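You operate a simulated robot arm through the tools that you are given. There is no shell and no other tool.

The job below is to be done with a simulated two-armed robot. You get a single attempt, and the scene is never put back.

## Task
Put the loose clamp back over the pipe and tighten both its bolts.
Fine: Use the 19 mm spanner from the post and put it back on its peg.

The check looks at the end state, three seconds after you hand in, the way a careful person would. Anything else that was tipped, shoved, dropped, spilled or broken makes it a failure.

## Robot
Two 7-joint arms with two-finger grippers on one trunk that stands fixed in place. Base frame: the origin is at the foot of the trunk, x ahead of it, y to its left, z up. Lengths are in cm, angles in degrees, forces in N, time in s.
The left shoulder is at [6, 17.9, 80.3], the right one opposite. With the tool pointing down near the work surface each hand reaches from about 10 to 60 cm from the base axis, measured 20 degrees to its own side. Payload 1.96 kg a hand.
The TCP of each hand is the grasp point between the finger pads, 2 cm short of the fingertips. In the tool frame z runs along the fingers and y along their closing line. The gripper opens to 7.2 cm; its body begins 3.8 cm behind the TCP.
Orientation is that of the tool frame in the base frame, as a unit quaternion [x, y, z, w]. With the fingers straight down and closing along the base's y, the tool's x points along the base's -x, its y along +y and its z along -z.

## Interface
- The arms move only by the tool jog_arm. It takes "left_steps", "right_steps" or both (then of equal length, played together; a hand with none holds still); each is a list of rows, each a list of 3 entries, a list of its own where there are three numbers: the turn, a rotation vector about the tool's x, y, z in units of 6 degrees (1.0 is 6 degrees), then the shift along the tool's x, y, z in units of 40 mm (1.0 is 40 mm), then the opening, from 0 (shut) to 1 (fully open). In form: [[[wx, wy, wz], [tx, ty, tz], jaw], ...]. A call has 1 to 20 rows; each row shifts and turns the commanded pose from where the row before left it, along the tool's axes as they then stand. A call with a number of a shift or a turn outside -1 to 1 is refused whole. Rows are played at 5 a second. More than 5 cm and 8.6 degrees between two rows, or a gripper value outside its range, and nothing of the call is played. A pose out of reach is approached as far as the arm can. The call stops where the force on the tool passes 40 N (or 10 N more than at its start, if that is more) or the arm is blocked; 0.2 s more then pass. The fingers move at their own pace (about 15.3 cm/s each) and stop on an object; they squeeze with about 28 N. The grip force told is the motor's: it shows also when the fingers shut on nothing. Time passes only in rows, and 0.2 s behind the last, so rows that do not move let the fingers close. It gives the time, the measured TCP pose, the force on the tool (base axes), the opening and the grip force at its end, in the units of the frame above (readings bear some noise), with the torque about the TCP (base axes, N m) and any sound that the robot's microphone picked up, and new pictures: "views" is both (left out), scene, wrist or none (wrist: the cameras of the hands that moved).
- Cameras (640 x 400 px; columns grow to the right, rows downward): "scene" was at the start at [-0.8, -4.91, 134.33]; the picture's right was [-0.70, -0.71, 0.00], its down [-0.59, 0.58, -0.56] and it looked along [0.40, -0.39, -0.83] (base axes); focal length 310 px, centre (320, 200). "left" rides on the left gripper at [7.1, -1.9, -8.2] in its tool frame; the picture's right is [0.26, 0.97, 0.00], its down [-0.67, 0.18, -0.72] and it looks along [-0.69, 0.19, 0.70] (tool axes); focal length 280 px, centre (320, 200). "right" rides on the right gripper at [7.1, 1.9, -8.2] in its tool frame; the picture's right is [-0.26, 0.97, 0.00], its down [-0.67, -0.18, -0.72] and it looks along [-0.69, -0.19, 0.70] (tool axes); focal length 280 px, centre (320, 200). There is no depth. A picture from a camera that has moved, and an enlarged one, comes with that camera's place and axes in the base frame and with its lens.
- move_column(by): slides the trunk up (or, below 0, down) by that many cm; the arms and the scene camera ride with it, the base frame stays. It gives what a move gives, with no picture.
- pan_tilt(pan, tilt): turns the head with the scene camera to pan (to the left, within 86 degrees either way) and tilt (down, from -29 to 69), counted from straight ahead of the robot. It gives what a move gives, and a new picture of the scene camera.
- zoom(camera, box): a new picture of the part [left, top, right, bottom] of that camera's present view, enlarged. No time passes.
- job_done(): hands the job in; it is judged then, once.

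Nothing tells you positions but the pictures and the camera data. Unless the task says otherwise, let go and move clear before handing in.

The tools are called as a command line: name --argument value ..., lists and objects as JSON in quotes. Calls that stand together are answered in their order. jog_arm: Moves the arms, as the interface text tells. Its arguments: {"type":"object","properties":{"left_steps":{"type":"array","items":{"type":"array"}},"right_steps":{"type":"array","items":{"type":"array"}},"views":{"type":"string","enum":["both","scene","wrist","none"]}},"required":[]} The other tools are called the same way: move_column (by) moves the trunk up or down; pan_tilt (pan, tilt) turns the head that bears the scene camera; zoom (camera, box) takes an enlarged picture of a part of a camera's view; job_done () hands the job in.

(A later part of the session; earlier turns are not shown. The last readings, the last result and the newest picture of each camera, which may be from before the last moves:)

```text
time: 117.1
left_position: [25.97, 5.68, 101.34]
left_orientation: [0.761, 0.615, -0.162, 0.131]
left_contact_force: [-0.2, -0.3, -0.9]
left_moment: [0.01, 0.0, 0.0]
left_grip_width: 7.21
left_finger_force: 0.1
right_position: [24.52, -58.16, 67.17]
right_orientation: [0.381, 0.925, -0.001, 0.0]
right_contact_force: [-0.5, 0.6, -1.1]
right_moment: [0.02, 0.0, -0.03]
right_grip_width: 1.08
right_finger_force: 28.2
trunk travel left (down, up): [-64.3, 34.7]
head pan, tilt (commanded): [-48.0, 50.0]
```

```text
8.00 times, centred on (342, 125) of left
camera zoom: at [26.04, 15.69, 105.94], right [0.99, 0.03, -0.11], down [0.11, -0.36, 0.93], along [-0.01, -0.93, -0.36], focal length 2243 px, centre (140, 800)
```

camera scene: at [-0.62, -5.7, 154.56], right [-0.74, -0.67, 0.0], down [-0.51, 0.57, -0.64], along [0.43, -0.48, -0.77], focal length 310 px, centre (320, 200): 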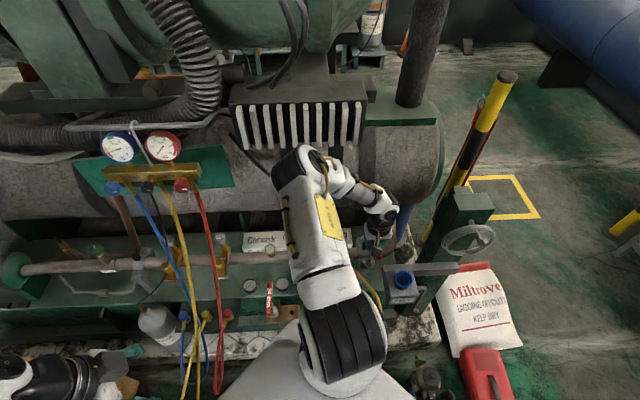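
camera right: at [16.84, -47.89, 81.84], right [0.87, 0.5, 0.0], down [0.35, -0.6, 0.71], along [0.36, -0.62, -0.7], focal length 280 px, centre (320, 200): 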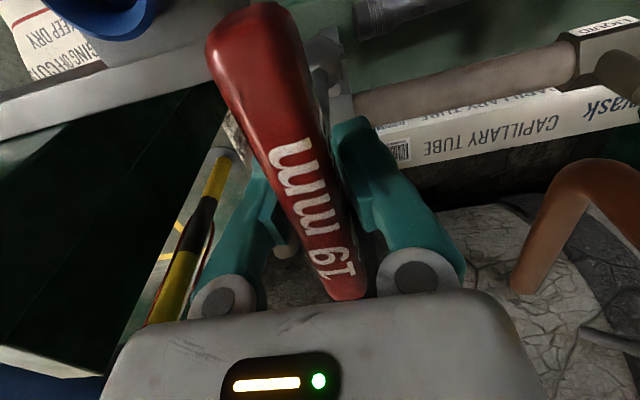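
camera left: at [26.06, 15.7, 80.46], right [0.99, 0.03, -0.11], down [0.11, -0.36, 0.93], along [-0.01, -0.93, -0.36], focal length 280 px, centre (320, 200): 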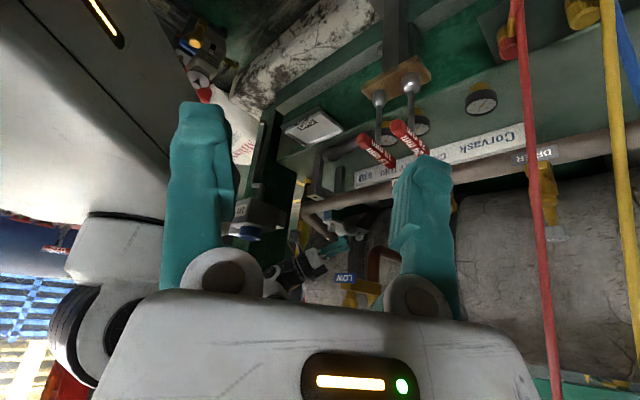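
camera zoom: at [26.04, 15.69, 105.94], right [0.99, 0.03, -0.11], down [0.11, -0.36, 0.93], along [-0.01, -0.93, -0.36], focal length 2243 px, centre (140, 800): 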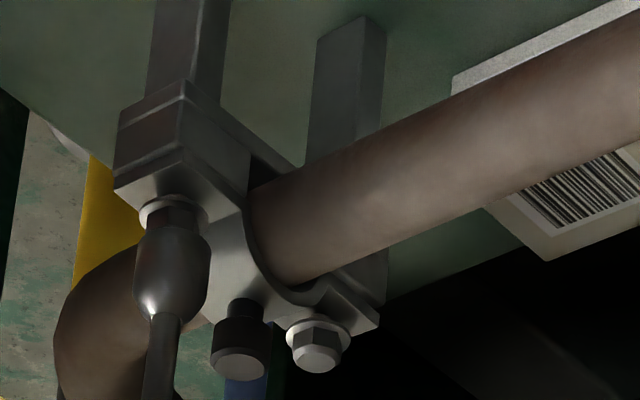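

jog_arm --right_steps '[[[0, 0, 0], [0, 0, 0.06], 0.05], [[0, 0, 0], [0, 0, 0.06], 0.05], [[0, 0, 0], [0, 0, 0], 0.05]]' --views "none"

zoom --camera "left" --box '[310, 100, 375, 150]'

```text
time: 117.9
left_position: [25.95, 5.82, 101.36]
left_orientation: [0.761, 0.614, -0.162, 0.13]
left_contact_force: [0.3, -0.4, -0.2]
left_moment: [0.01, -0.01, 0.03]
left_grip_width: 7.21
left_finger_force: 0.0
right_position: [24.48, -58.18, 66.63]
right_orientation: [0.38, 0.925, -0.001, -0.001]
right_contact_force: [-0.3, 0.0, -1.2]
right_moment: [0.05, 0.1, 0.0]
right_grip_width: 1.08
right_finger_force: 28.2
trunk travel left (down, up): [-64.3, 34.7]
head pan, tilt (commanded): [-48.0, 50.0]
```

```text
8.00 times, centred on (342, 125) of left
camera zoom: at [26.03, 15.7, 105.94], right [0.99, 0.03, -0.11], down [0.11, -0.36, 0.93], along [-0.01, -0.93, -0.36], focal length 2243 px, centre (140, 800)
```

zoom: 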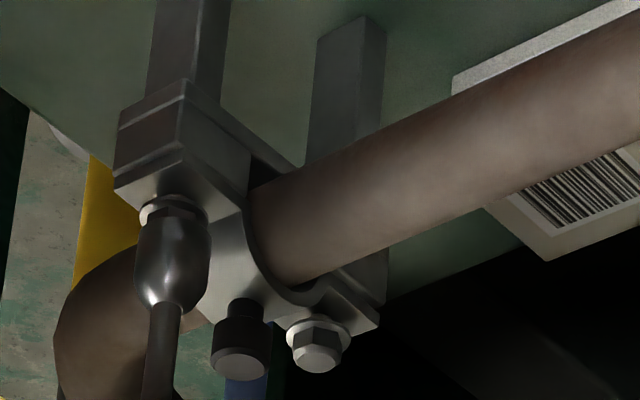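

The socket is sliding over the hex head. Continuing down until it meets the washer.

jog_arm --right_steps '[[[0, 0, 0], [0, 0, 0.06], 0.05], [[0, 0, 0], [0, 0, 0.06], 0.05], [[0, 0, 0], [0, 0, 0.06], 0.05], [[0, 0, 0], [0, 0, 0], 0.05]]' --views "none"

zoom --camera "left" --box '[310, 100, 375, 150]'

```text
time: 118.9
left_position: [25.88, 5.84, 101.28]
left_orientation: [0.762, 0.614, -0.161, 0.13]
left_contact_force: [0.0, -0.8, -0.5]
left_moment: [0.01, -0.01, 0.0]
left_grip_width: 7.19
left_finger_force: 0.1
right_position: [24.35, -58.21, 65.89]
right_orientation: [0.38, 0.925, -0.001, -0.001]
right_contact_force: [-3.9, 2.1, 0.6]
right_moment: [0.28, 0.3, 0.0]
right_grip_width: 1.06
right_finger_force: 27.7
trunk travel left (down, up): [-64.3, 34.7]
head pan, tilt (commanded): [-48.0, 50.0]
```

```text
8.00 times, centred on (342, 125) of left
camera zoom: at [26.0, 15.74, 105.94], right [0.99, 0.03, -0.11], down [0.11, -0.36, 0.93], along [-0.01, -0.93, -0.36], focal length 2243 px, centre (140, 800)
```

zoom: 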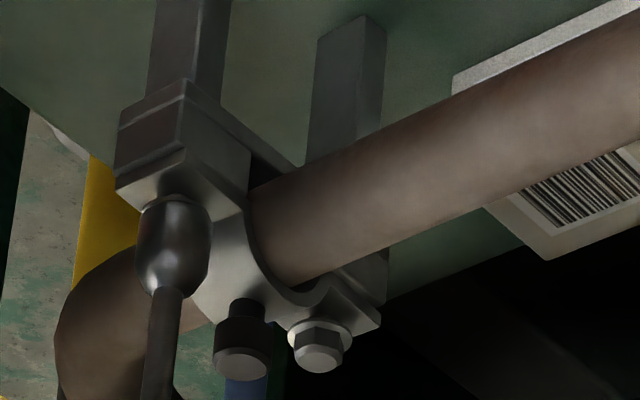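

Seated on the washer with slight side load; easing 0.2 cm outward, then turning clockwise and watching the torque.

jog_arm --right_steps '[[[0, 0, 0], [0.05, -0.02, 0], 0.05], [[0, 0, 1], [0, 0, 0], 0.05], [[0, 0, 1], [0, 0, 0], 0.05], [[0, 0, 1], [0, 0, 0], 0.05]]' --views "none"

zoom --camera "left" --box '[310, 100, 375, 150]'

zoom --camera "scene" --box '[340, 210, 410, 280]'

```text
time: 119.9
left_position: [25.9, 5.69, 101.31]
left_orientation: [0.761, 0.614, -0.162, 0.131]
left_contact_force: [0.1, 0.7, -0.7]
left_moment: [0.0, -0.01, -0.04]
left_grip_width: 7.19
left_finger_force: 0.1
right_position: [24.31, -58.06, 65.93]
right_orientation: [0.521, 0.854, 0.0, 0.0]
right_contact_force: [0.5, -0.6, 0.7]
right_moment: [-0.16, -0.11, 0.0]
right_grip_width: 1.08
right_finger_force: 27.7
trunk travel left (down, up): [-64.3, 34.7]
head pan, tilt (commanded): [-48.0, 50.0]
```

```text
8.00 times, centred on (342, 125) of left
camera zoom: at [26.04, 15.7, 105.94], right [0.99, 0.03, -0.11], down [0.11, -0.36, 0.93], along [-0.01, -0.93, -0.36], focal length 2243 px, centre (140, 800)
```

zoom: 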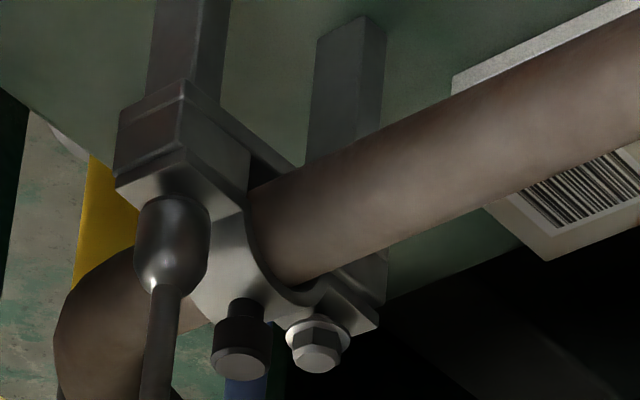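

```text
5.71 times, centred on (375, 245) of scene
camera zoom: at [-0.7, -5.67, 154.56], right [-0.74, -0.67, 0.0], down [-0.51, 0.57, -0.64], along [0.43, -0.48, -0.77], focal length 1773 px, centre (6, -57)
```

zoom: 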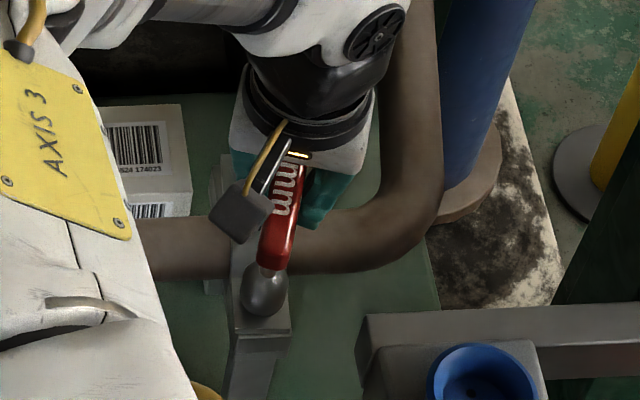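

Turning freely so far with no torque. Continuing clockwise.

jog_arm --right_steps '[[[0, 0, 1], [0, 0, 0], 0.05], [[0, 0, 1], [0, 0, 0], 0.05], [[0, 0, 1], [0, 0, 0], 0.05], [[0, 0, 1], [0, 0, 0], 0.05], [[0, 0, 1], [0, 0, 0], 0.05], [[0, 0, 1], [0, 0, 0], 0.05], [[0, 0, 1], [0, 0, 0], 0.05]]' --views "both"

zoom --camera "left" --box '[310, 100, 375, 150]'

```text
time: 121.5
left_position: [25.92, 5.83, 101.36]
left_orientation: [0.762, 0.614, -0.162, 0.13]
left_contact_force: [-0.4, -0.1, -0.6]
left_moment: [0.01, -0.01, -0.01]
left_grip_width: 7.18
left_finger_force: 0.0
right_position: [24.14, -57.93, 65.87]
right_orientation: [0.742, 0.67, -0.001, -0.001]
right_contact_force: [-0.1, 0.0, -4.1]
right_moment: [0.01, 0.01, 0.45]
right_grip_width: 1.48
right_finger_force: 28.6
right hand out of reach, approached as far as the arm can: row 6, 7
trunk travel left (down, up): [-64.3, 34.7]
head pan, tilt (commanded): [-48.0, 50.0]
camera scene: at [-0.68, -5.7, 154.55], right [-0.74, -0.67, 0.0], down [-0.51, 0.57, -0.64], along [0.43, -0.48, -0.77], focal length 310 px, centre (320, 200)
camera right: at [26.76, -51.16, 74.01], right [0.93, -0.36, 0.0], down [-0.25, -0.65, 0.72], along [-0.26, -0.67, -0.7], focal length 280 px, centre (320, 200)
```

scene: 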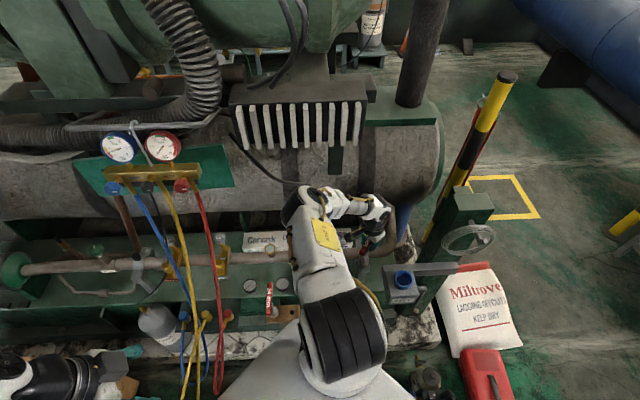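
right: 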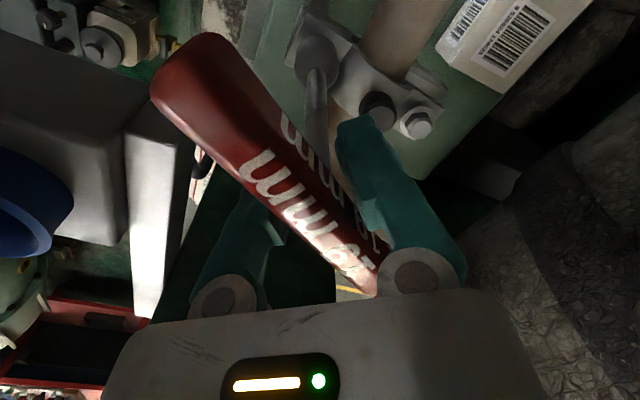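

```text
8.00 times, centred on (342, 125) of left
camera zoom: at [26.05, 15.68, 105.94], right [0.99, 0.03, -0.11], down [0.11, -0.36, 0.93], along [-0.01, -0.93, -0.36], focal length 2243 px, centre (140, 800)
```

zoom: 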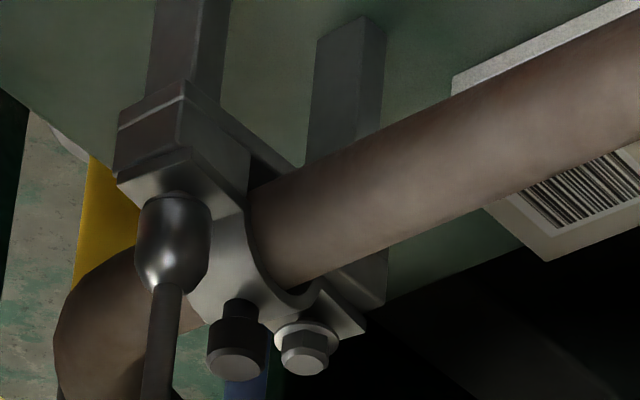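

There is now 0.45 N·m of torque, but the clamp itself has swung a few degrees about bolt A. Let me look closely at bolt B and the rear lug before going on.

zoom --camera "right" --box '[260, 10, 480, 150]'

zoom --camera "left" --box '[325, 115, 370, 150]'

```text
2.86 times, centred on (370, 80) of right
camera zoom: at [26.76, -51.16, 74.01], right [0.93, -0.36, 0.0], down [-0.25, -0.65, 0.72], along [-0.26, -0.67, -0.7], focal length 801 px, centre (177, 543)
```

zoom: 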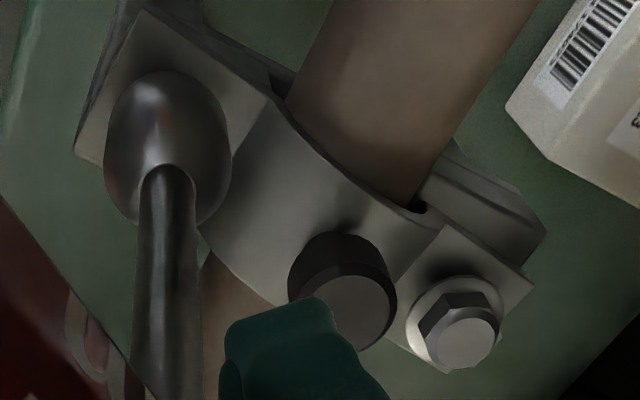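

```text
11.43 times, centred on (348, 132) of left
camera zoom: at [26.05, 15.68, 105.94], right [0.99, 0.03, -0.11], down [0.11, -0.36, 0.93], along [-0.01, -0.93, -0.36], focal length 3204 px, centre (6, 971)
```

zoom: 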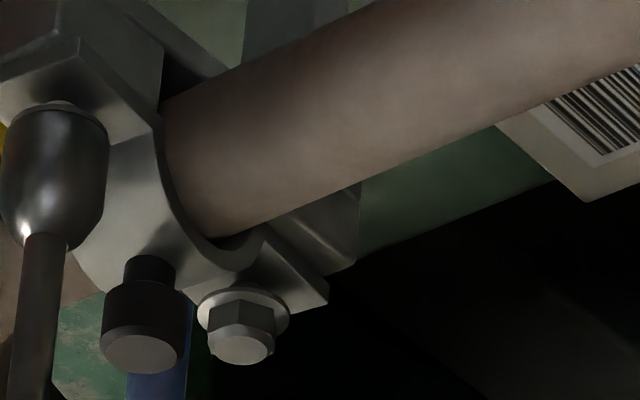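

The clamp swings with the bolt before anything tightens. I'll turn back counter-clockwise a little to bring the clamp square again, and watch how it follows.

jog_arm --right_steps '[[[0, 0, -1], [0, 0, 0], 0.05], [[0, 0, -1], [0, 0, 0], 0.05], [[0, 0, -1], [0, 0, 0], 0.05]]' --views "none"

zoom --camera "left" --box '[325, 115, 370, 150]'

zoom --camera "right" --box '[260, 10, 480, 150]'

```text
time: 122.3
left_position: [25.93, 5.79, 101.27]
left_orientation: [0.761, 0.614, -0.162, 0.13]
left_contact_force: [0.4, 0.1, -0.2]
left_moment: [0.02, 0.02, 0.02]
left_grip_width: 7.21
left_finger_force: 0.1
right_position: [24.29, -58.22, 65.86]
right_orientation: [0.627, 0.779, -0.001, 0.0]
right_contact_force: [-0.3, 0.3, -4.7]
right_moment: [0.09, 0.08, 0.03]
right_grip_width: 1.09
right_finger_force: 27.9
trunk travel left (down, up): [-64.3, 34.7]
head pan, tilt (commanded): [-48.0, 50.0]
```

```text
11.43 times, centred on (348, 132) of left
camera zoom: at [26.05, 15.67, 105.94], right [0.99, 0.03, -0.11], down [0.11, -0.36, 0.93], along [-0.01, -0.93, -0.36], focal length 3204 px, centre (6, 971)
```

zoom: 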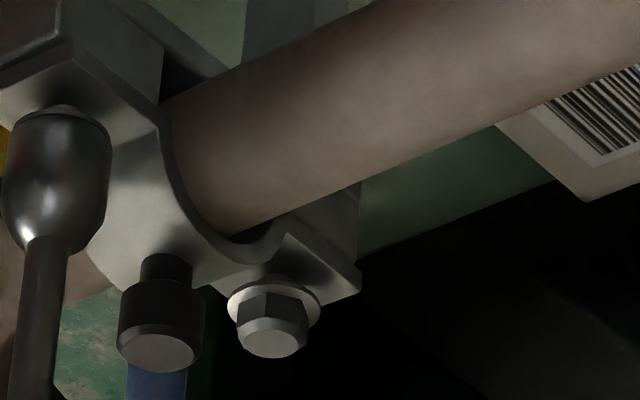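

```text
2.86 times, centred on (370, 80) of right
camera zoom: at [24.49, -50.71, 74.01], right [1.0, -0.05, 0.0], down [-0.03, -0.7, 0.72], along [-0.04, -0.72, -0.7], focal length 801 px, centre (177, 543)
```

zoom: 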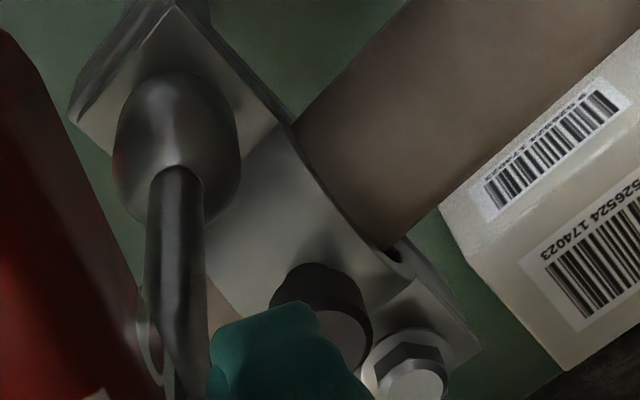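

The clamp follows the bolt back to square, and the socket is being pulled down — so the bolt is advancing as it turns. I'll press down a bit to add friction, then see.

jog_arm --right_steps '[[[0, 0, 0], [0, 0, 0.05], 0.05], [[0, 0, 0], [0, 0, 0.05], 0.05]]' --views "none"

jog_arm --right_steps '[[[0, 0, 0], [0, 0, 0.06], 0.05], [[0, 0, 0], [0, 0, 0.06], 0.05]]' --views "none"

```text
time: 122.9
left_position: [25.83, 5.99, 101.36]
left_orientation: [0.761, 0.614, -0.161, 0.131]
left_contact_force: [-0.1, 0.4, -0.2]
left_moment: [0.02, -0.01, 0.0]
left_grip_width: 7.21
left_finger_force: 0.0
right_position: [24.17, -58.05, 65.77]
right_orientation: [0.628, 0.778, -0.002, 0.002]
right_contact_force: [1.6, 1.1, 18.7]
right_moment: [0.15, 0.02, 0.11]
right_grip_width: 1.09
right_finger_force: 27.9
trunk travel left (down, up): [-64.3, 34.7]
head pan, tilt (commanded): [-48.0, 50.0]
```

```text
time: 123.5
left_position: [25.87, 5.9, 101.43]
left_orientation: [0.761, 0.614, -0.162, 0.132]
left_contact_force: [0.3, -0.6, -0.3]
left_moment: [0.0, -0.01, -0.02]
left_grip_width: 7.2
left_finger_force: 0.1
right_position: [24.23, -57.93, 65.18]
right_orientation: [0.628, 0.779, -0.001, 0.002]
right_contact_force: [4.1, -1.9, 27.9]
right_moment: [-0.13, -0.1, 0.03]
right_grip_width: 1.08
right_finger_force: 27.8
trunk travel left (down, up): [-64.3, 34.7]
head pan, tilt (commanded): [-48.0, 50.0]
```

jog_arm --right_steps '[[[0, 0, 0.8], [0, 0, 0], 0.0], [[0, 0, 0.8], [0, 0, 0], 0.0], [[0, 0, 0.8], [0, 0, 0], 0.0]]' --views "none"

zoom --camera "left" --box '[325, 115, 370, 150]'

zoom --camera "right" --box '[160, 0, 480, 200]'

```text
time: 124.3
left_position: [25.87, 5.98, 101.22]
left_orientation: [0.761, 0.614, -0.162, 0.131]
left_contact_force: [-0.3, 0.6, 0.1]
left_moment: [-0.03, 0.02, 0.0]
left_grip_width: 7.2
left_finger_force: 0.0
right_position: [24.07, -58.07, 65.03]
right_orientation: [0.721, 0.693, -0.001, -0.002]
right_contact_force: [0.9, 0.6, 16.4]
right_moment: [0.12, 0.09, -0.05]
right_grip_width: 1.07
right_finger_force: 28.1
trunk travel left (down, up): [-64.3, 34.7]
head pan, tilt (commanded): [-48.0, 50.0]
```

```text
11.43 times, centred on (348, 132) of left
camera zoom: at [25.97, 15.89, 105.92], right [0.99, 0.03, -0.11], down [0.11, -0.36, 0.93], along [-0.01, -0.93, -0.36], focal length 3204 px, centre (6, 971)
```

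zoom: 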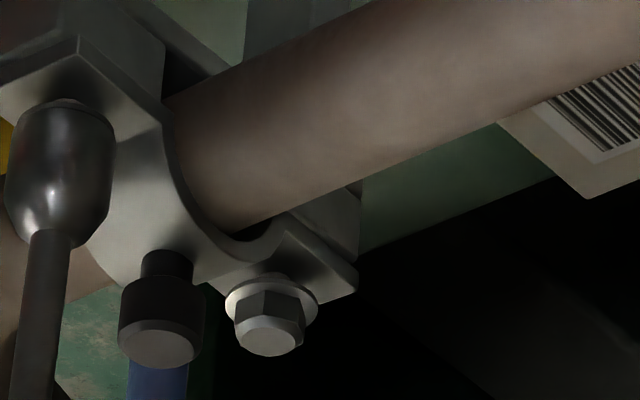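

```text
2.00 times, centred on (320, 100) of right
camera zoom: at [26.23, -50.85, 73.2], right [0.95, -0.3, 0.0], down [-0.21, -0.67, 0.72], along [-0.21, -0.68, -0.7], focal length 561 px, centre (320, 400)
```

zoom: 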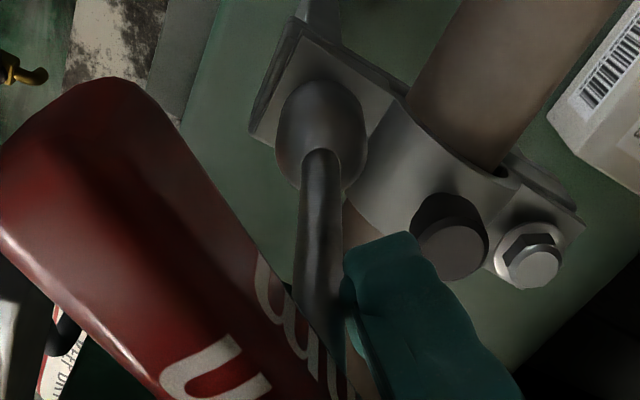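

With downward pressure the clamp stays square. The wrist is near its turning limit, so I'll lift off, swing back 120° (two hex flats), and re-engage for a longer stroke.

jog_arm --right_steps '[[[0, 0, 0], [0, 0, -0.25], 0.0], [[0, 0, 0], [0, 0, -0.35], 0.0], [[0, 0, -1], [0, 0, 0], 0.0], [[0, 0, -1], [0, 0, 0], 0.0], [[0, 0, -1], [0, 0, 0], 0.0], [[0, 0, -1], [0, 0, 0], 0.0], [[0, 0, -1], [0, 0, 0], 0.0], [[0, 0, -1], [0, 0, 0], 0.0], [[0, 0, -1], [0, 0, 0], 0.0], [[0, 0, -1], [0, 0, 0], 0.0], [[0, 0, -1], [0, 0, 0], 0.0], [[0, 0, -1], [0, 0, 0], 0.0]]' --views "both"

zoom --camera "left" --box '[310, 100, 375, 150]'

```text
time: 126.9
left_position: [25.92, 5.75, 101.33]
left_orientation: [0.761, 0.614, -0.161, 0.13]
left_contact_force: [-0.1, -0.4, 0.1]
left_moment: [0.02, 0.0, 0.03]
left_grip_width: 7.2
left_finger_force: 0.1
right_position: [24.17, -58.1, 67.38]
right_orientation: [0.276, 0.961, -0.001, -0.001]
right_contact_force: [0.6, -0.3, -2.1]
right_moment: [0.0, 0.01, 0.02]
right_grip_width: 1.1
right_finger_force: 28.2
trunk travel left (down, up): [-64.3, 34.7]
head pan, tilt (commanded): [-48.0, 50.0]
camera scene: at [-0.7, -5.67, 154.56], right [-0.74, -0.67, 0.0], down [-0.51, 0.57, -0.64], along [0.43, -0.48, -0.77], focal length 310 px, centre (320, 200)
camera right: at [19.14, -52.62, 75.54], right [0.73, 0.68, 0.0], down [0.48, -0.51, 0.72], along [0.49, -0.53, -0.7], focal length 280 px, centre (320, 200)
```

scene: 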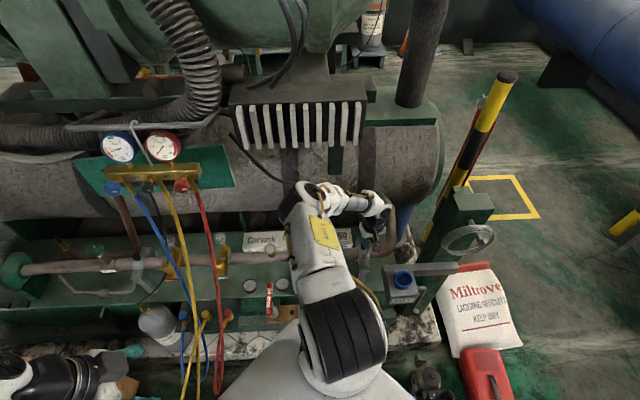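
right: 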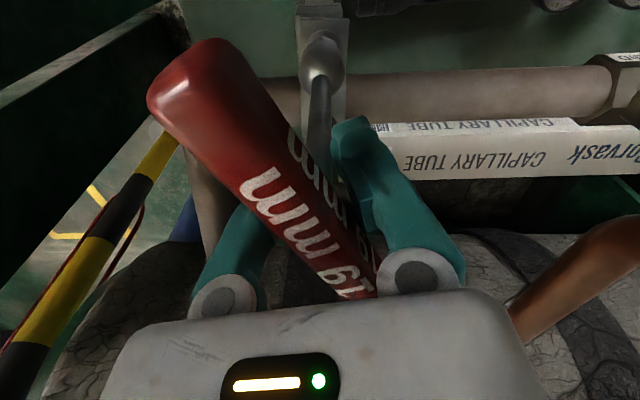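

```text
8.00 times, centred on (342, 125) of left
camera zoom: at [26.04, 15.7, 105.94], right [0.99, 0.03, -0.11], down [0.11, -0.36, 0.93], along [-0.01, -0.93, -0.36], focal length 2243 px, centre (140, 800)
```

zoom: 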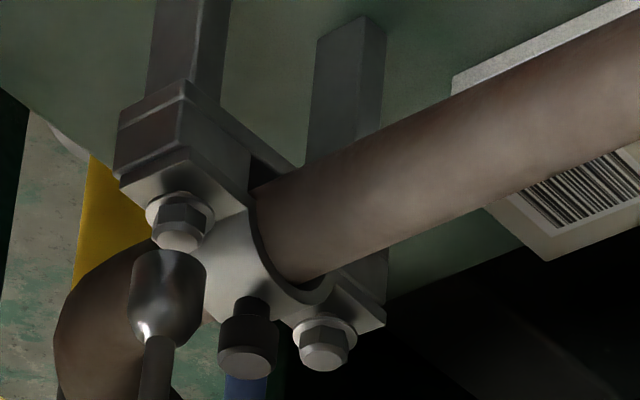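

jog_arm --right_steps '[[[0, 0, -1], [0, 0, 0], 0.0], [[0, 0, -1], [0, 0, 0], 0.0], [[0, 0, -1], [0, 0, 0], 0.0], [[0, 0, -1], [0, 0, 0], 0.0], [[0, 0, -1], [0, 0, 0], 0.0], [[0, 0, -1], [0, 0, 0], 0.0], [[0, 0, -1], [0, 0, 0], 0.0], [[0, 0, -1], [0, 0, 0], 0.0], [[0, 0, -1], [0, 0, 0], 0.0], [[0, 0, -1], [0, 0, 0], 0.0]]' --views "wrist"

zoom --camera "left" --box '[310, 100, 375, 150]'

zoom --camera "scene" --box '[340, 210, 410, 280]'

```text
time: 129.1
left_position: [25.99, 5.82, 101.27]
left_orientation: [0.761, 0.615, -0.162, 0.13]
left_contact_force: [0.0, -0.1, 0.5]
left_moment: [0.0, -0.01, 0.0]
left_grip_width: 7.2
left_finger_force: 0.0
right_position: [24.27, -58.09, 67.29]
right_orientation: [-0.242, 0.97, 0.0, -0.001]
right_contact_force: [0.0, -0.5, -2.0]
right_moment: [-0.01, -0.02, 0.0]
right_grip_width: 1.08
right_finger_force: 27.9
trunk travel left (down, up): [-64.3, 34.7]
head pan, tilt (commanded): [-48.0, 50.0]
camera right: at [16.98, -59.66, 75.55], right [-0.22, 0.98, 0.0], down [0.68, 0.15, 0.71], along [0.7, 0.16, -0.7], focal length 280 px, centre (320, 200)
```

right: 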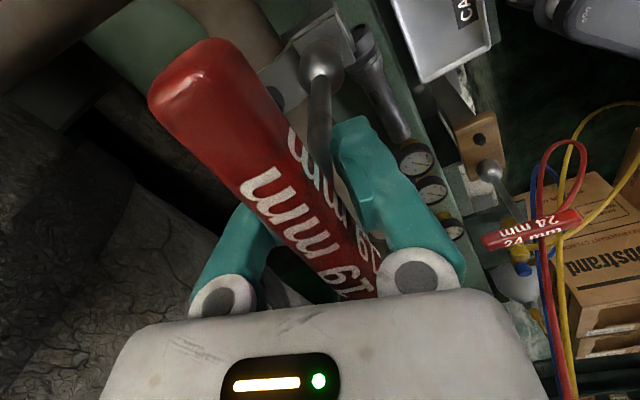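

```text
8.00 times, centred on (342, 125) of left
camera zoom: at [26.04, 15.7, 105.94], right [0.99, 0.03, -0.11], down [0.11, -0.36, 0.93], along [-0.01, -0.93, -0.36], focal length 2243 px, centre (140, 800)
```

zoom: 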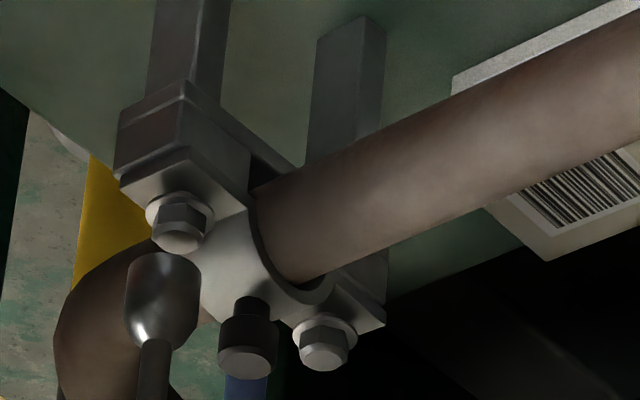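

```text
5.71 times, centred on (375, 245) of scene
camera zoom: at [-0.7, -5.67, 154.56], right [-0.74, -0.67, 0.0], down [-0.51, 0.57, -0.64], along [0.43, -0.48, -0.77], focal length 1773 px, centre (6, -57)
```

zoom: 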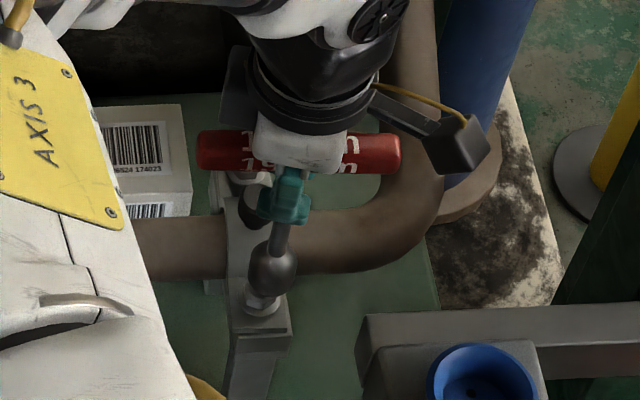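

Handle now lies across; a small 0.45 cm correction, then re-engage on bolt A.

jog_arm --right_steps '[[[0, 0, 0], [-0.0715, -0.0945, 0], 0.0], [[0, 0, 0], [0, 0, 0.15], 0.0], [[0, 0, 0], [0, 0, 0.1], 0.0], [[0, 0, 0], [0, 0, 0.08], 0.0]]' --views "none"

zoom --camera "left" --box '[310, 100, 375, 150]'

```text
time: 130.1
left_position: [25.87, 6.09, 101.39]
left_orientation: [0.761, 0.614, -0.161, 0.131]
left_contact_force: [-0.1, -1.3, 0.5]
left_moment: [0.01, 0.0, 0.03]
left_grip_width: 7.19
left_finger_force: 0.1
right_position: [24.64, -58.32, 66.47]
right_orientation: [-0.241, 0.971, -0.003, 0.0]
right_contact_force: [-0.4, 2.5, 24.1]
right_moment: [0.03, -0.12, 0.01]
right_grip_width: 1.09
right_finger_force: 27.9
trunk travel left (down, up): [-64.3, 34.7]
head pan, tilt (commanded): [-48.0, 50.0]
```

```text
8.00 times, centred on (342, 125) of left
camera zoom: at [25.93, 15.97, 105.97], right [0.99, 0.03, -0.11], down [0.11, -0.35, 0.93], along [-0.01, -0.93, -0.36], focal length 2243 px, centre (140, 800)
```

zoom: 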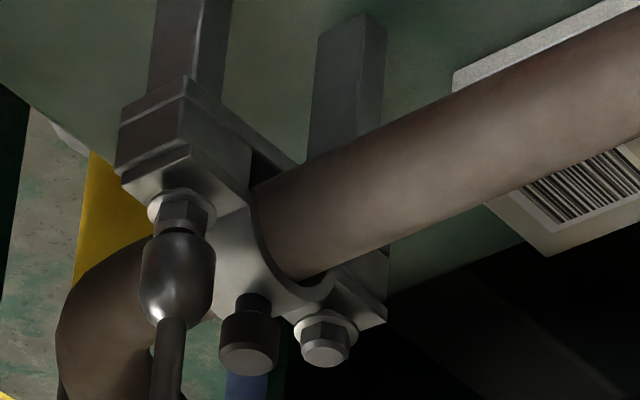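

Resting on top of the hex without dropping in; easing pressure and turning slightly to find the flats.

jog_arm --right_steps '[[[0, 0, 0], [0, 0, -0.03], 0.0], [[0, 0, 0.7], [0, 0, 0], 0.0], [[0, 0, 0.7], [0, 0, 0], 0.0]]' --views "none"

jog_arm --right_steps '[[[0, 0, 0.7], [0, 0, 0], 0.0], [[0, 0, 0.7], [0, 0, 0], 0.0]]' --views "none"

```text
time: 130.9
left_position: [25.95, 5.9, 101.34]
left_orientation: [0.761, 0.614, -0.162, 0.131]
left_contact_force: [0.1, -0.1, 0.2]
left_moment: [0.0, -0.01, 0.02]
left_grip_width: 7.22
left_finger_force: 0.0
right_position: [24.59, -58.16, 66.48]
right_orientation: [-0.169, 0.986, -0.002, 0.001]
right_contact_force: [3.5, 4.3, 21.5]
right_moment: [0.08, -0.58, 0.07]
right_grip_width: 1.09
right_finger_force: 28.0
trunk travel left (down, up): [-64.3, 34.7]
head pan, tilt (commanded): [-48.0, 50.0]
```

```text
time: 131.5
left_position: [25.97, 6.0, 101.33]
left_orientation: [0.761, 0.614, -0.162, 0.131]
left_contact_force: [0.6, -0.8, 0.0]
left_moment: [-0.02, 0.01, -0.01]
left_grip_width: 7.2
left_finger_force: 0.1
right_position: [24.57, -58.09, 66.39]
right_orientation: [-0.096, 0.995, -0.001, -0.001]
right_contact_force: [5.1, 2.8, 19.9]
right_moment: [0.0, -0.67, 0.11]
right_grip_width: 1.09
right_finger_force: 28.2
trunk travel left (down, up): [-64.3, 34.7]
head pan, tilt (commanded): [-48.0, 50.0]
```

jog_arm --right_steps '[[[0, 0, 0], [0, 0, -0.2], 0.0], [[0, 0, 0], [0, 0, 0], 0.0]]' --views "none"

zoom --camera "left" --box '[320, 105, 360, 135]'

zoom --camera "scene" --box '[350, 230, 400, 275]'

zoom --camera "right" --box '[240, 0, 440, 140]'

```text
time: 132.1
left_position: [25.96, 5.82, 101.44]
left_orientation: [0.761, 0.615, -0.162, 0.13]
left_contact_force: [0.5, 0.2, 0.3]
left_moment: [-0.02, -0.02, 0.0]
left_grip_width: 7.19
left_finger_force: 0.1
right_position: [24.72, -58.31, 66.97]
right_orientation: [-0.096, 0.995, 0.0, 0.0]
right_contact_force: [0.4, -0.3, -2.1]
right_moment: [0.0, 0.0, -0.01]
right_grip_width: 1.08
right_finger_force: 28.3
trunk travel left (down, up): [-64.3, 34.7]
head pan, tilt (commanded): [-48.0, 50.0]
```

```text
13.33 times, centred on (340, 120) of left
camera zoom: at [26.03, 15.72, 105.92], right [0.99, 0.03, -0.11], down [0.11, -0.36, 0.93], along [-0.01, -0.93, -0.36], focal length 3738 px, centre (53, 1267)
```

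zoom: 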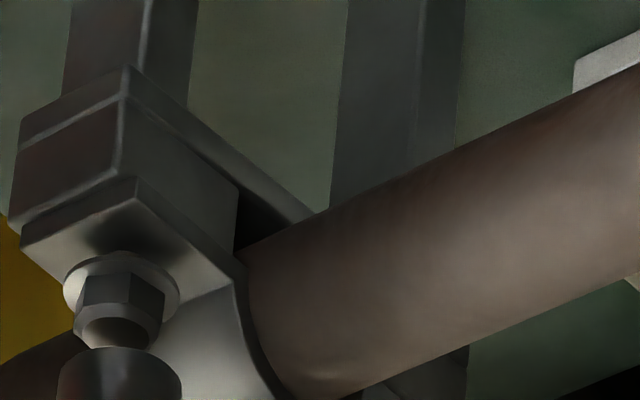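

```text
8.89 times, centred on (375, 252) of scene
camera zoom: at [-0.71, -5.63, 154.55], right [-0.74, -0.67, 0.0], down [-0.51, 0.57, -0.64], along [0.43, -0.48, -0.77], focal length 2757 px, centre (-169, -267)
```

zoom: 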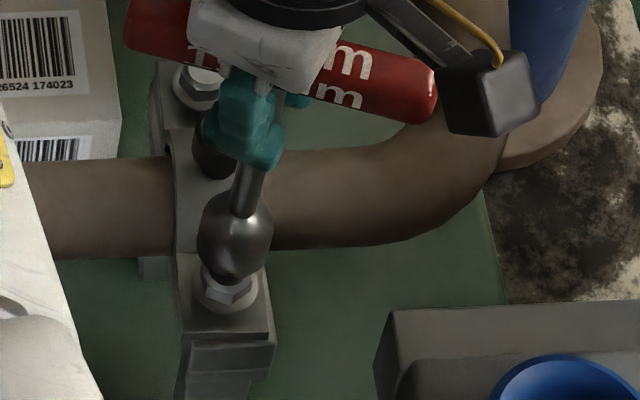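

```text
2.86 times, centred on (340, 70) of right
camera zoom: at [17.2, -57.66, 75.13], right [0.07, 1.0, 0.0], down [0.7, -0.05, 0.71], along [0.71, -0.05, -0.7], focal length 801 px, centre (263, 571)
```

zoom: 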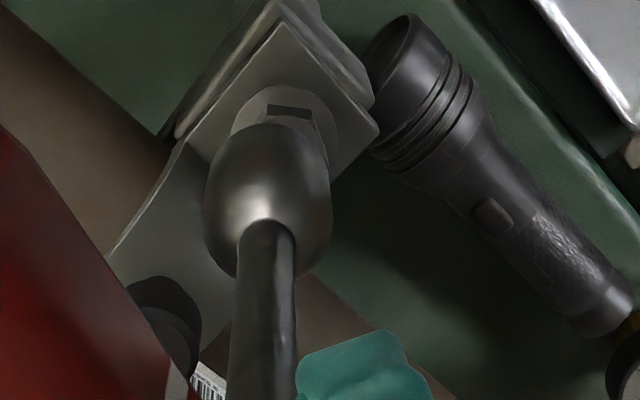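

jog_arm --right_steps '[[[0, 0, 0], [0.028, 0.041, 0.05], 0.0], [[0, 0, 0], [0, 0, 0.1], 0.0], [[0, 0, 0], [0, 0, 0], 0.0]]' --views "none"

jog_arm --right_steps '[[[0, 0, 0.5], [0, 0, 0], 0.0], [[0, 0, 0.5], [0, 0, 0], 0.0]]' --views "none"

jog_arm --right_steps '[[[0, 0, 0.5], [0, 0, 0], 0.0], [[0, 0, 0.5], [0, 0, 0], 0.0]]' --views "none"

jog_arm --right_steps '[[[0, 0, 0.5], [0, 0, 0], 0.0], [[0, 0, 0.5], [0, 0, 0], 0.0]]' --views "none"

```text
time: 132.9
left_position: [25.97, 5.94, 101.4]
left_orientation: [0.761, 0.614, -0.162, 0.131]
left_contact_force: [-0.2, 0.6, 0.4]
left_moment: [0.01, 0.02, -0.02]
left_grip_width: 7.19
left_finger_force: 0.0
right_position: [24.55, -58.16, 66.34]
right_orientation: [-0.097, 0.995, -0.001, 0.0]
right_contact_force: [0.9, 0.0, -1.4]
right_moment: [-0.01, 0.0, 0.0]
right_grip_width: 1.05
right_finger_force: 28.0
trunk travel left (down, up): [-64.3, 34.7]
head pan, tilt (commanded): [-48.0, 50.0]
```

```text
time: 133.5
left_position: [25.85, 5.8, 101.33]
left_orientation: [0.761, 0.615, -0.162, 0.131]
left_contact_force: [0.5, -0.2, 0.0]
left_moment: [-0.03, 0.0, 0.03]
left_grip_width: 7.19
left_finger_force: 0.1
right_position: [24.54, -58.12, 66.33]
right_orientation: [-0.045, 0.999, 0.0, -0.001]
right_contact_force: [0.0, 0.2, -1.5]
right_moment: [-0.02, 0.0, 0.04]
right_grip_width: 1.09
right_finger_force: 27.9
trunk travel left (down, up): [-64.3, 34.7]
head pan, tilt (commanded): [-48.0, 50.0]
```

```text
time: 134.1
left_position: [25.97, 5.76, 101.37]
left_orientation: [0.761, 0.614, -0.161, 0.131]
left_contact_force: [0.0, 1.0, -0.2]
left_moment: [0.03, 0.0, 0.0]
left_grip_width: 7.22
left_finger_force: 0.0
right_position: [24.58, -58.24, 66.32]
right_orientation: [0.009, 1.0, 0.0, -0.001]
right_contact_force: [0.3, 0.2, -1.8]
right_moment: [-0.01, 0.02, -0.01]
right_grip_width: 1.08
right_finger_force: 27.9
trunk travel left (down, up): [-64.3, 34.7]
head pan, tilt (commanded): [-48.0, 50.0]
```

```text
time: 134.7
left_position: [26.02, 5.79, 101.28]
left_orientation: [0.761, 0.615, -0.161, 0.13]
left_contact_force: [-0.2, 0.7, -0.1]
left_moment: [0.0, 0.03, 0.03]
left_grip_width: 7.19
left_finger_force: 0.0
right_position: [24.53, -58.11, 66.44]
right_orientation: [0.061, 0.998, -0.001, -0.001]
right_contact_force: [0.0, 0.3, -1.8]
right_moment: [0.01, -0.04, -0.01]
right_grip_width: 1.11
right_finger_force: 27.9
trunk travel left (down, up): [-64.3, 34.7]
head pan, tilt (commanded): [-48.0, 50.0]
```

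No resistance at a lower height now, so the socket is entering. Lowering further.

jog_arm --right_steps '[[[0, 0, 0], [0, 0, 0.08], 0.0], [[0, 0, 0], [0, 0, 0.08], 0.0], [[0, 0, 0], [0, 0, 0], 0.0]]' --views "none"

zoom --camera "left" --box '[310, 100, 375, 150]'

```text
time: 135.5
left_position: [25.82, 5.85, 101.32]
left_orientation: [0.761, 0.615, -0.162, 0.131]
left_contact_force: [0.3, -0.6, 0.1]
left_moment: [0.02, -0.01, 0.03]
left_grip_width: 7.21
left_finger_force: 0.1
right_position: [24.48, -58.13, 65.76]
right_orientation: [0.06, 0.998, -0.001, -0.001]
right_contact_force: [-3.7, 1.8, 3.0]
right_moment: [0.24, 0.36, 0.02]
right_grip_width: 1.08
right_finger_force: 27.6
trunk travel left (down, up): [-64.3, 34.7]
head pan, tilt (commanded): [-48.0, 50.0]
```

```text
8.00 times, centred on (342, 125) of left
camera zoom: at [25.99, 15.77, 105.95], right [0.99, 0.03, -0.11], down [0.11, -0.36, 0.93], along [-0.01, -0.93, -0.36], focal length 2243 px, centre (140, 800)
```

zoom: 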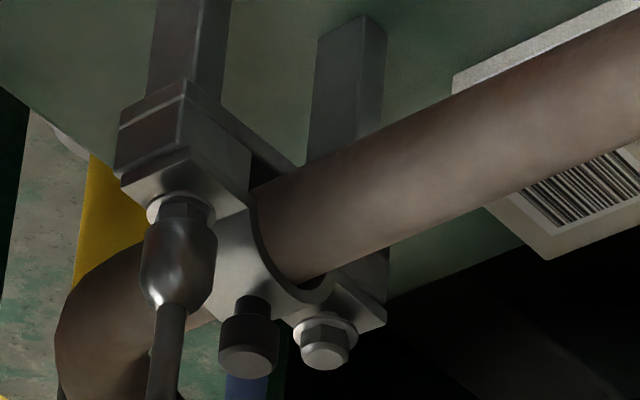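

jog_arm --right_steps '[[[0, 0, 0], [0.03, 0.023, 0], 0.0], [[0, 0, 0.5], [0, 0, 0.02], 0.0], [[0, 0, 0.5], [0, 0, 0.02], 0.0]]' --views "none"

jog_arm --right_steps '[[[0, 0, 0.5], [0, 0, 0.02], 0.0], [[0, 0, 0.5], [0, 0, 0.02], 0.0]]' --views "none"

jog_arm --right_steps '[[[0, 0, 0.5], [0, 0, 0.02], 0.0], [[0, 0, 0.5], [0, 0, 0.02], 0.0]]' --views "none"

```text
time: 136.3
left_position: [25.89, 5.75, 101.32]
left_orientation: [0.761, 0.614, -0.162, 0.131]
left_contact_force: [0.3, 0.6, 0.5]
left_moment: [0.02, 0.02, 0.01]
left_grip_width: 7.2
left_finger_force: 0.2
right_position: [24.34, -57.97, 65.78]
right_orientation: [0.113, 0.994, -0.001, -0.002]
right_contact_force: [-3.9, 1.7, 3.2]
right_moment: [0.16, 0.44, 0.01]
right_grip_width: 1.07
right_finger_force: 28.0
trunk travel left (down, up): [-64.3, 34.7]
head pan, tilt (commanded): [-48.0, 50.0]
```

```text
time: 136.9
left_position: [25.87, 5.87, 101.3]
left_orientation: [0.761, 0.614, -0.162, 0.131]
left_contact_force: [-0.5, -0.1, 0.2]
left_moment: [0.0, 0.03, 0.03]
left_grip_width: 7.2
left_finger_force: 0.0
right_position: [24.39, -58.06, 65.38]
right_orientation: [0.165, 0.986, 0.0, -0.001]
right_contact_force: [-4.6, 2.1, -2.4]
right_moment: [0.22, 0.62, 0.02]
right_grip_width: 1.09
right_finger_force: 28.0
trunk travel left (down, up): [-64.3, 34.7]
head pan, tilt (commanded): [-48.0, 50.0]
```

```text
time: 137.5
left_position: [25.97, 5.74, 101.3]
left_orientation: [0.762, 0.614, -0.162, 0.131]
left_contact_force: [-0.2, -1.0, 0.1]
left_moment: [0.01, 0.01, 0.01]
left_grip_width: 7.18
left_finger_force: 0.1
right_position: [24.49, -58.12, 65.21]
right_orientation: [0.216, 0.976, -0.001, 0.0]
right_contact_force: [-5.7, 1.9, -0.1]
right_moment: [0.25, 0.55, 0.02]
right_grip_width: 1.08
right_finger_force: 27.9
trunk travel left (down, up): [-64.3, 34.7]
head pan, tilt (commanded): [-48.0, 50.0]
```

The socket has dropped fully onto the hex. Relieving the side load, pressing down, and turning clockwise in a longer stroke.

jog_arm --right_steps '[[[0, 0, 0], [0.04, 0, 0.06], 0.0], [[0, 0, 1], [0, 0, 0.02], 0.0], [[0, 0, 1], [0, 0, 0], 0.0], [[0, 0, 1], [0, 0, 0], 0.0]]' --views "none"

jog_arm --right_steps '[[[0, 0, 1], [0, 0, 0], 0.0], [[0, 0, 1], [0, 0, 0], 0.0], [[0, 0, 1], [0, 0, 0], 0.0]]' --views "none"

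zoom --camera "left" --box '[310, 100, 375, 150]'

```text
time: 138.5
left_position: [25.95, 5.79, 101.24]
left_orientation: [0.762, 0.614, -0.162, 0.13]
left_contact_force: [0.4, 0.4, 0.6]
left_moment: [0.01, 0.04, -0.02]
left_grip_width: 7.2
left_finger_force: 0.0
right_position: [24.36, -58.02, 64.97]
right_orientation: [0.366, 0.931, 0.0, 0.0]
right_contact_force: [-1.5, 1.3, -1.5]
right_moment: [0.14, 0.1, 0.05]
right_grip_width: 1.09
right_finger_force: 28.0
trunk travel left (down, up): [-64.3, 34.7]
head pan, tilt (commanded): [-48.0, 50.0]
```

```text
time: 139.3
left_position: [25.84, 5.7, 101.38]
left_orientation: [0.761, 0.614, -0.162, 0.131]
left_contact_force: [0.4, 0.6, 0.5]
left_moment: [0.01, 0.02, 0.03]
left_grip_width: 7.19
left_finger_force: 0.0
right_position: [24.22, -57.99, 65.02]
right_orientation: [0.507, 0.862, 0.0, -0.001]
right_contact_force: [-2.8, 4.1, -3.6]
right_moment: [0.4, 0.3, 0.02]
right_grip_width: 1.1
right_finger_force: 28.2
trunk travel left (down, up): [-64.3, 34.7]
head pan, tilt (commanded): [-48.0, 50.0]
```

```text
8.00 times, centred on (342, 125) of left
camera zoom: at [26.03, 15.7, 105.94], right [0.99, 0.03, -0.11], down [0.11, -0.36, 0.93], along [-0.01, -0.93, -0.36], focal length 2243 px, centre (140, 800)
```

zoom: 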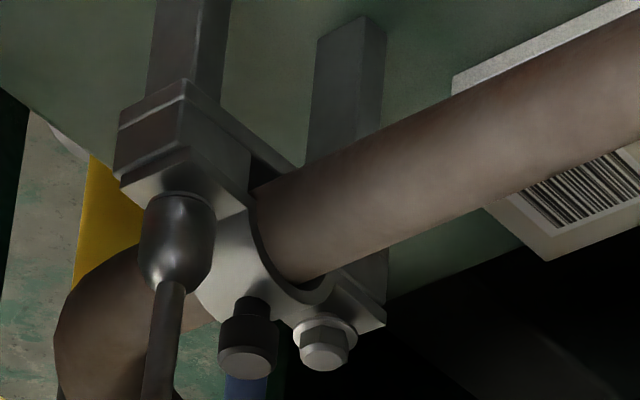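

The clamp stays square and the bolt turns freely. Continuing the stroke to the wrist limit.

jog_arm --right_steps '[[[0, 0, 1], [0, 0, 0.02], 0.0], [[0, 0, 1], [0, 0, 0.02], 0.0], [[0, 0, 1], [0, 0, 0], 0.0], [[0, 0, 1], [0, 0, 0], 0.0], [[0, 0, 0.7], [0, 0, 0], 0.0]]' --views "none"

zoom --camera "left" --box '[310, 100, 375, 150]'

```text
time: 140.5
left_position: [25.92, 5.84, 101.29]
left_orientation: [0.761, 0.614, -0.162, 0.131]
left_contact_force: [0.5, -1.3, -1.2]
left_moment: [0.03, 0.0, 0.0]
left_grip_width: 7.22
left_finger_force: 0.1
right_position: [24.16, -57.97, 64.75]
right_orientation: [0.702, 0.712, -0.001, -0.001]
right_contact_force: [-3.9, 4.0, -2.0]
right_moment: [0.53, 0.32, 0.04]
right_grip_width: 1.09
right_finger_force: 28.0
trunk travel left (down, up): [-64.3, 34.7]
head pan, tilt (commanded): [-48.0, 50.0]
```

```text
8.00 times, centred on (342, 125) of left
camera zoom: at [26.02, 15.73, 105.93], right [0.99, 0.03, -0.11], down [0.11, -0.36, 0.93], along [-0.01, -0.93, -0.36], focal length 2243 px, centre (140, 800)
```

zoom: 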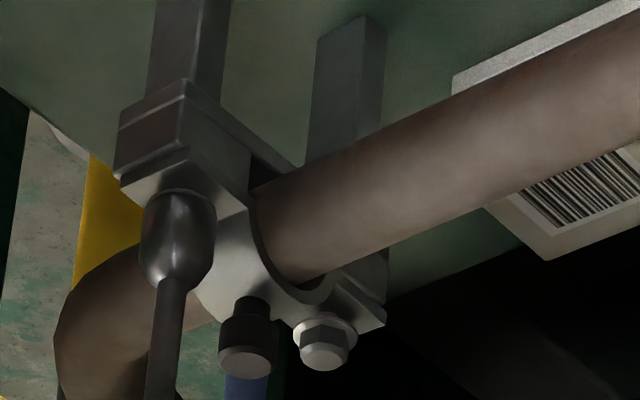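

The bolt is descending (the hand follows lower with no upward load). Re-stroking: lift off, swing back 180°, re-engage.

jog_arm --right_steps '[[[0, 0, 0], [0, 0, -0.25], 0.0], [[0, 0, 0], [0, 0, -0.3], 0.0], [[0, 0, -1], [0, 0, 0], 0.0], [[0, 0, -1], [0, 0, 0], 0.0], [[0, 0, -1], [0, 0, 0], 0.0], [[0, 0, -1], [0, 0, 0], 0.0], [[0, 0, -1], [0, 0, 0], 0.0], [[0, 0, -1], [0, 0, 0], 0.0], [[0, 0, -1], [0, 0, 0], 0.0], [[0, 0, -1], [0, 0, 0], 0.0], [[0, 0, -1], [0, 0, 0], 0.0], [[0, 0, -1], [0, 0, 0], 0.0], [[0, 0, -1], [0, 0, 0], 0.0], [[0, 0, -1], [0, 0, 0], 0.0], [[0, 0, -1], [0, 0, 0], 0.0], [[0, 0, -1], [0, 0, 0], 0.0], [[0, 0, -1], [0, 0, 0], 0.0]]' --views "none"

jog_arm --right_steps '[[[0, 0, -1], [0, 0, 0], 0.0], [[0, 0, -1], [0, 0, 0], 0.0], [[0, 0, -1], [0, 0, 0], 0.0], [[0, 0, -1], [0, 0, 0], 0.0], [[0, 0, -1], [0, 0, 0], 0.0], [[0, 0, -1], [0, 0, 0], 0.0], [[0, 0, -1], [0, 0, 0], 0.0], [[0, 0, -1], [0, 0, 0], 0.0], [[0, 0, -1], [0, 0, 0], 0.0], [[0, 0, -1], [0, 0, 0], 0.0], [[0, 0, -1], [0, 0, 0], 0.0], [[0, 0, -1], [0, 0, 0], 0.0], [[0, 0, -1], [0, 0, 0], 0.0], [[0, 0, -1], [0, 0, 0], 0.0], [[0, 0, -1], [0, 0, 0], 0.0]]' --views "both"

zoom --camera "left" --box '[310, 100, 375, 150]'

```text
time: 144.1
left_position: [25.91, 5.75, 101.3]
left_orientation: [0.762, 0.614, -0.162, 0.131]
left_contact_force: [0.3, 0.5, -0.1]
left_moment: [0.02, -0.01, -0.01]
left_grip_width: 7.23
left_finger_force: 0.0
right_position: [24.23, -57.97, 67.0]
right_orientation: [-0.009, 1.0, 0.0, -0.002]
right_contact_force: [0.1, -1.2, -2.1]
right_moment: [0.0, 0.0, 0.0]
right_grip_width: 1.07
right_finger_force: 28.3
trunk travel left (down, up): [-64.3, 34.7]
head pan, tilt (commanded): [-48.0, 50.0]
```

```text
time: 147.3
left_position: [25.86, 5.72, 101.39]
left_orientation: [0.762, 0.614, -0.162, 0.131]
left_contact_force: [0.3, -0.3, -0.2]
left_moment: [0.03, 0.01, 0.01]
left_grip_width: 7.2
left_finger_force: 0.1
right_position: [24.22, -57.94, 67.0]
right_orientation: [0.714, -0.7, 0.0, 0.001]
right_contact_force: [1.1, -0.7, -1.9]
right_moment: [0.02, 0.03, 0.0]
right_grip_width: 1.06
right_finger_force: 28.0
trunk travel left (down, up): [-64.3, 34.7]
head pan, tilt (commanded): [-48.0, 50.0]
camera scene: at [-0.7, -5.67, 154.56], right [-0.74, -0.67, 0.0], down [-0.51, 0.57, -0.64], along [0.43, -0.48, -0.77], focal length 310 px, centre (320, 200)
camera right: at [22.37, -65.01, 75.14], right [-0.97, 0.25, 0.0], down [0.17, 0.68, 0.71], along [0.17, 0.69, -0.7], focal length 280 px, centre (320, 200)
```

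scene: 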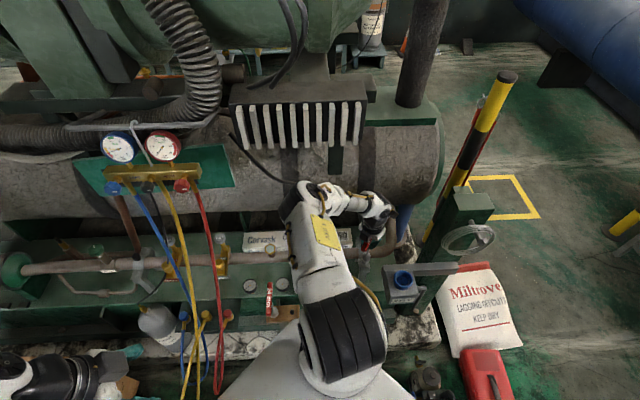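
right: 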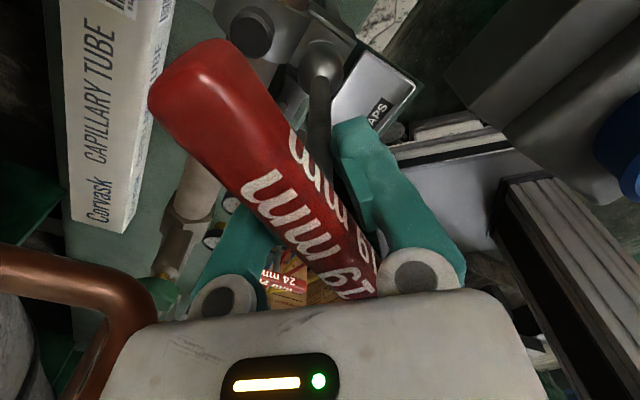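

```text
8.00 times, centred on (342, 125) of left
camera zoom: at [26.04, 15.7, 105.94], right [0.99, 0.03, -0.11], down [0.11, -0.36, 0.93], along [-0.01, -0.93, -0.36], focal length 2243 px, centre (140, 800)
```

zoom: 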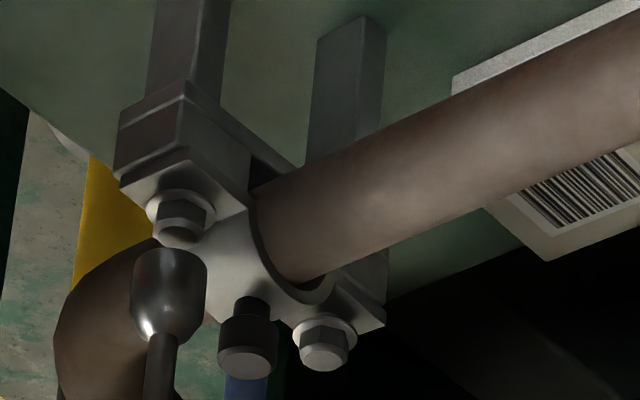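

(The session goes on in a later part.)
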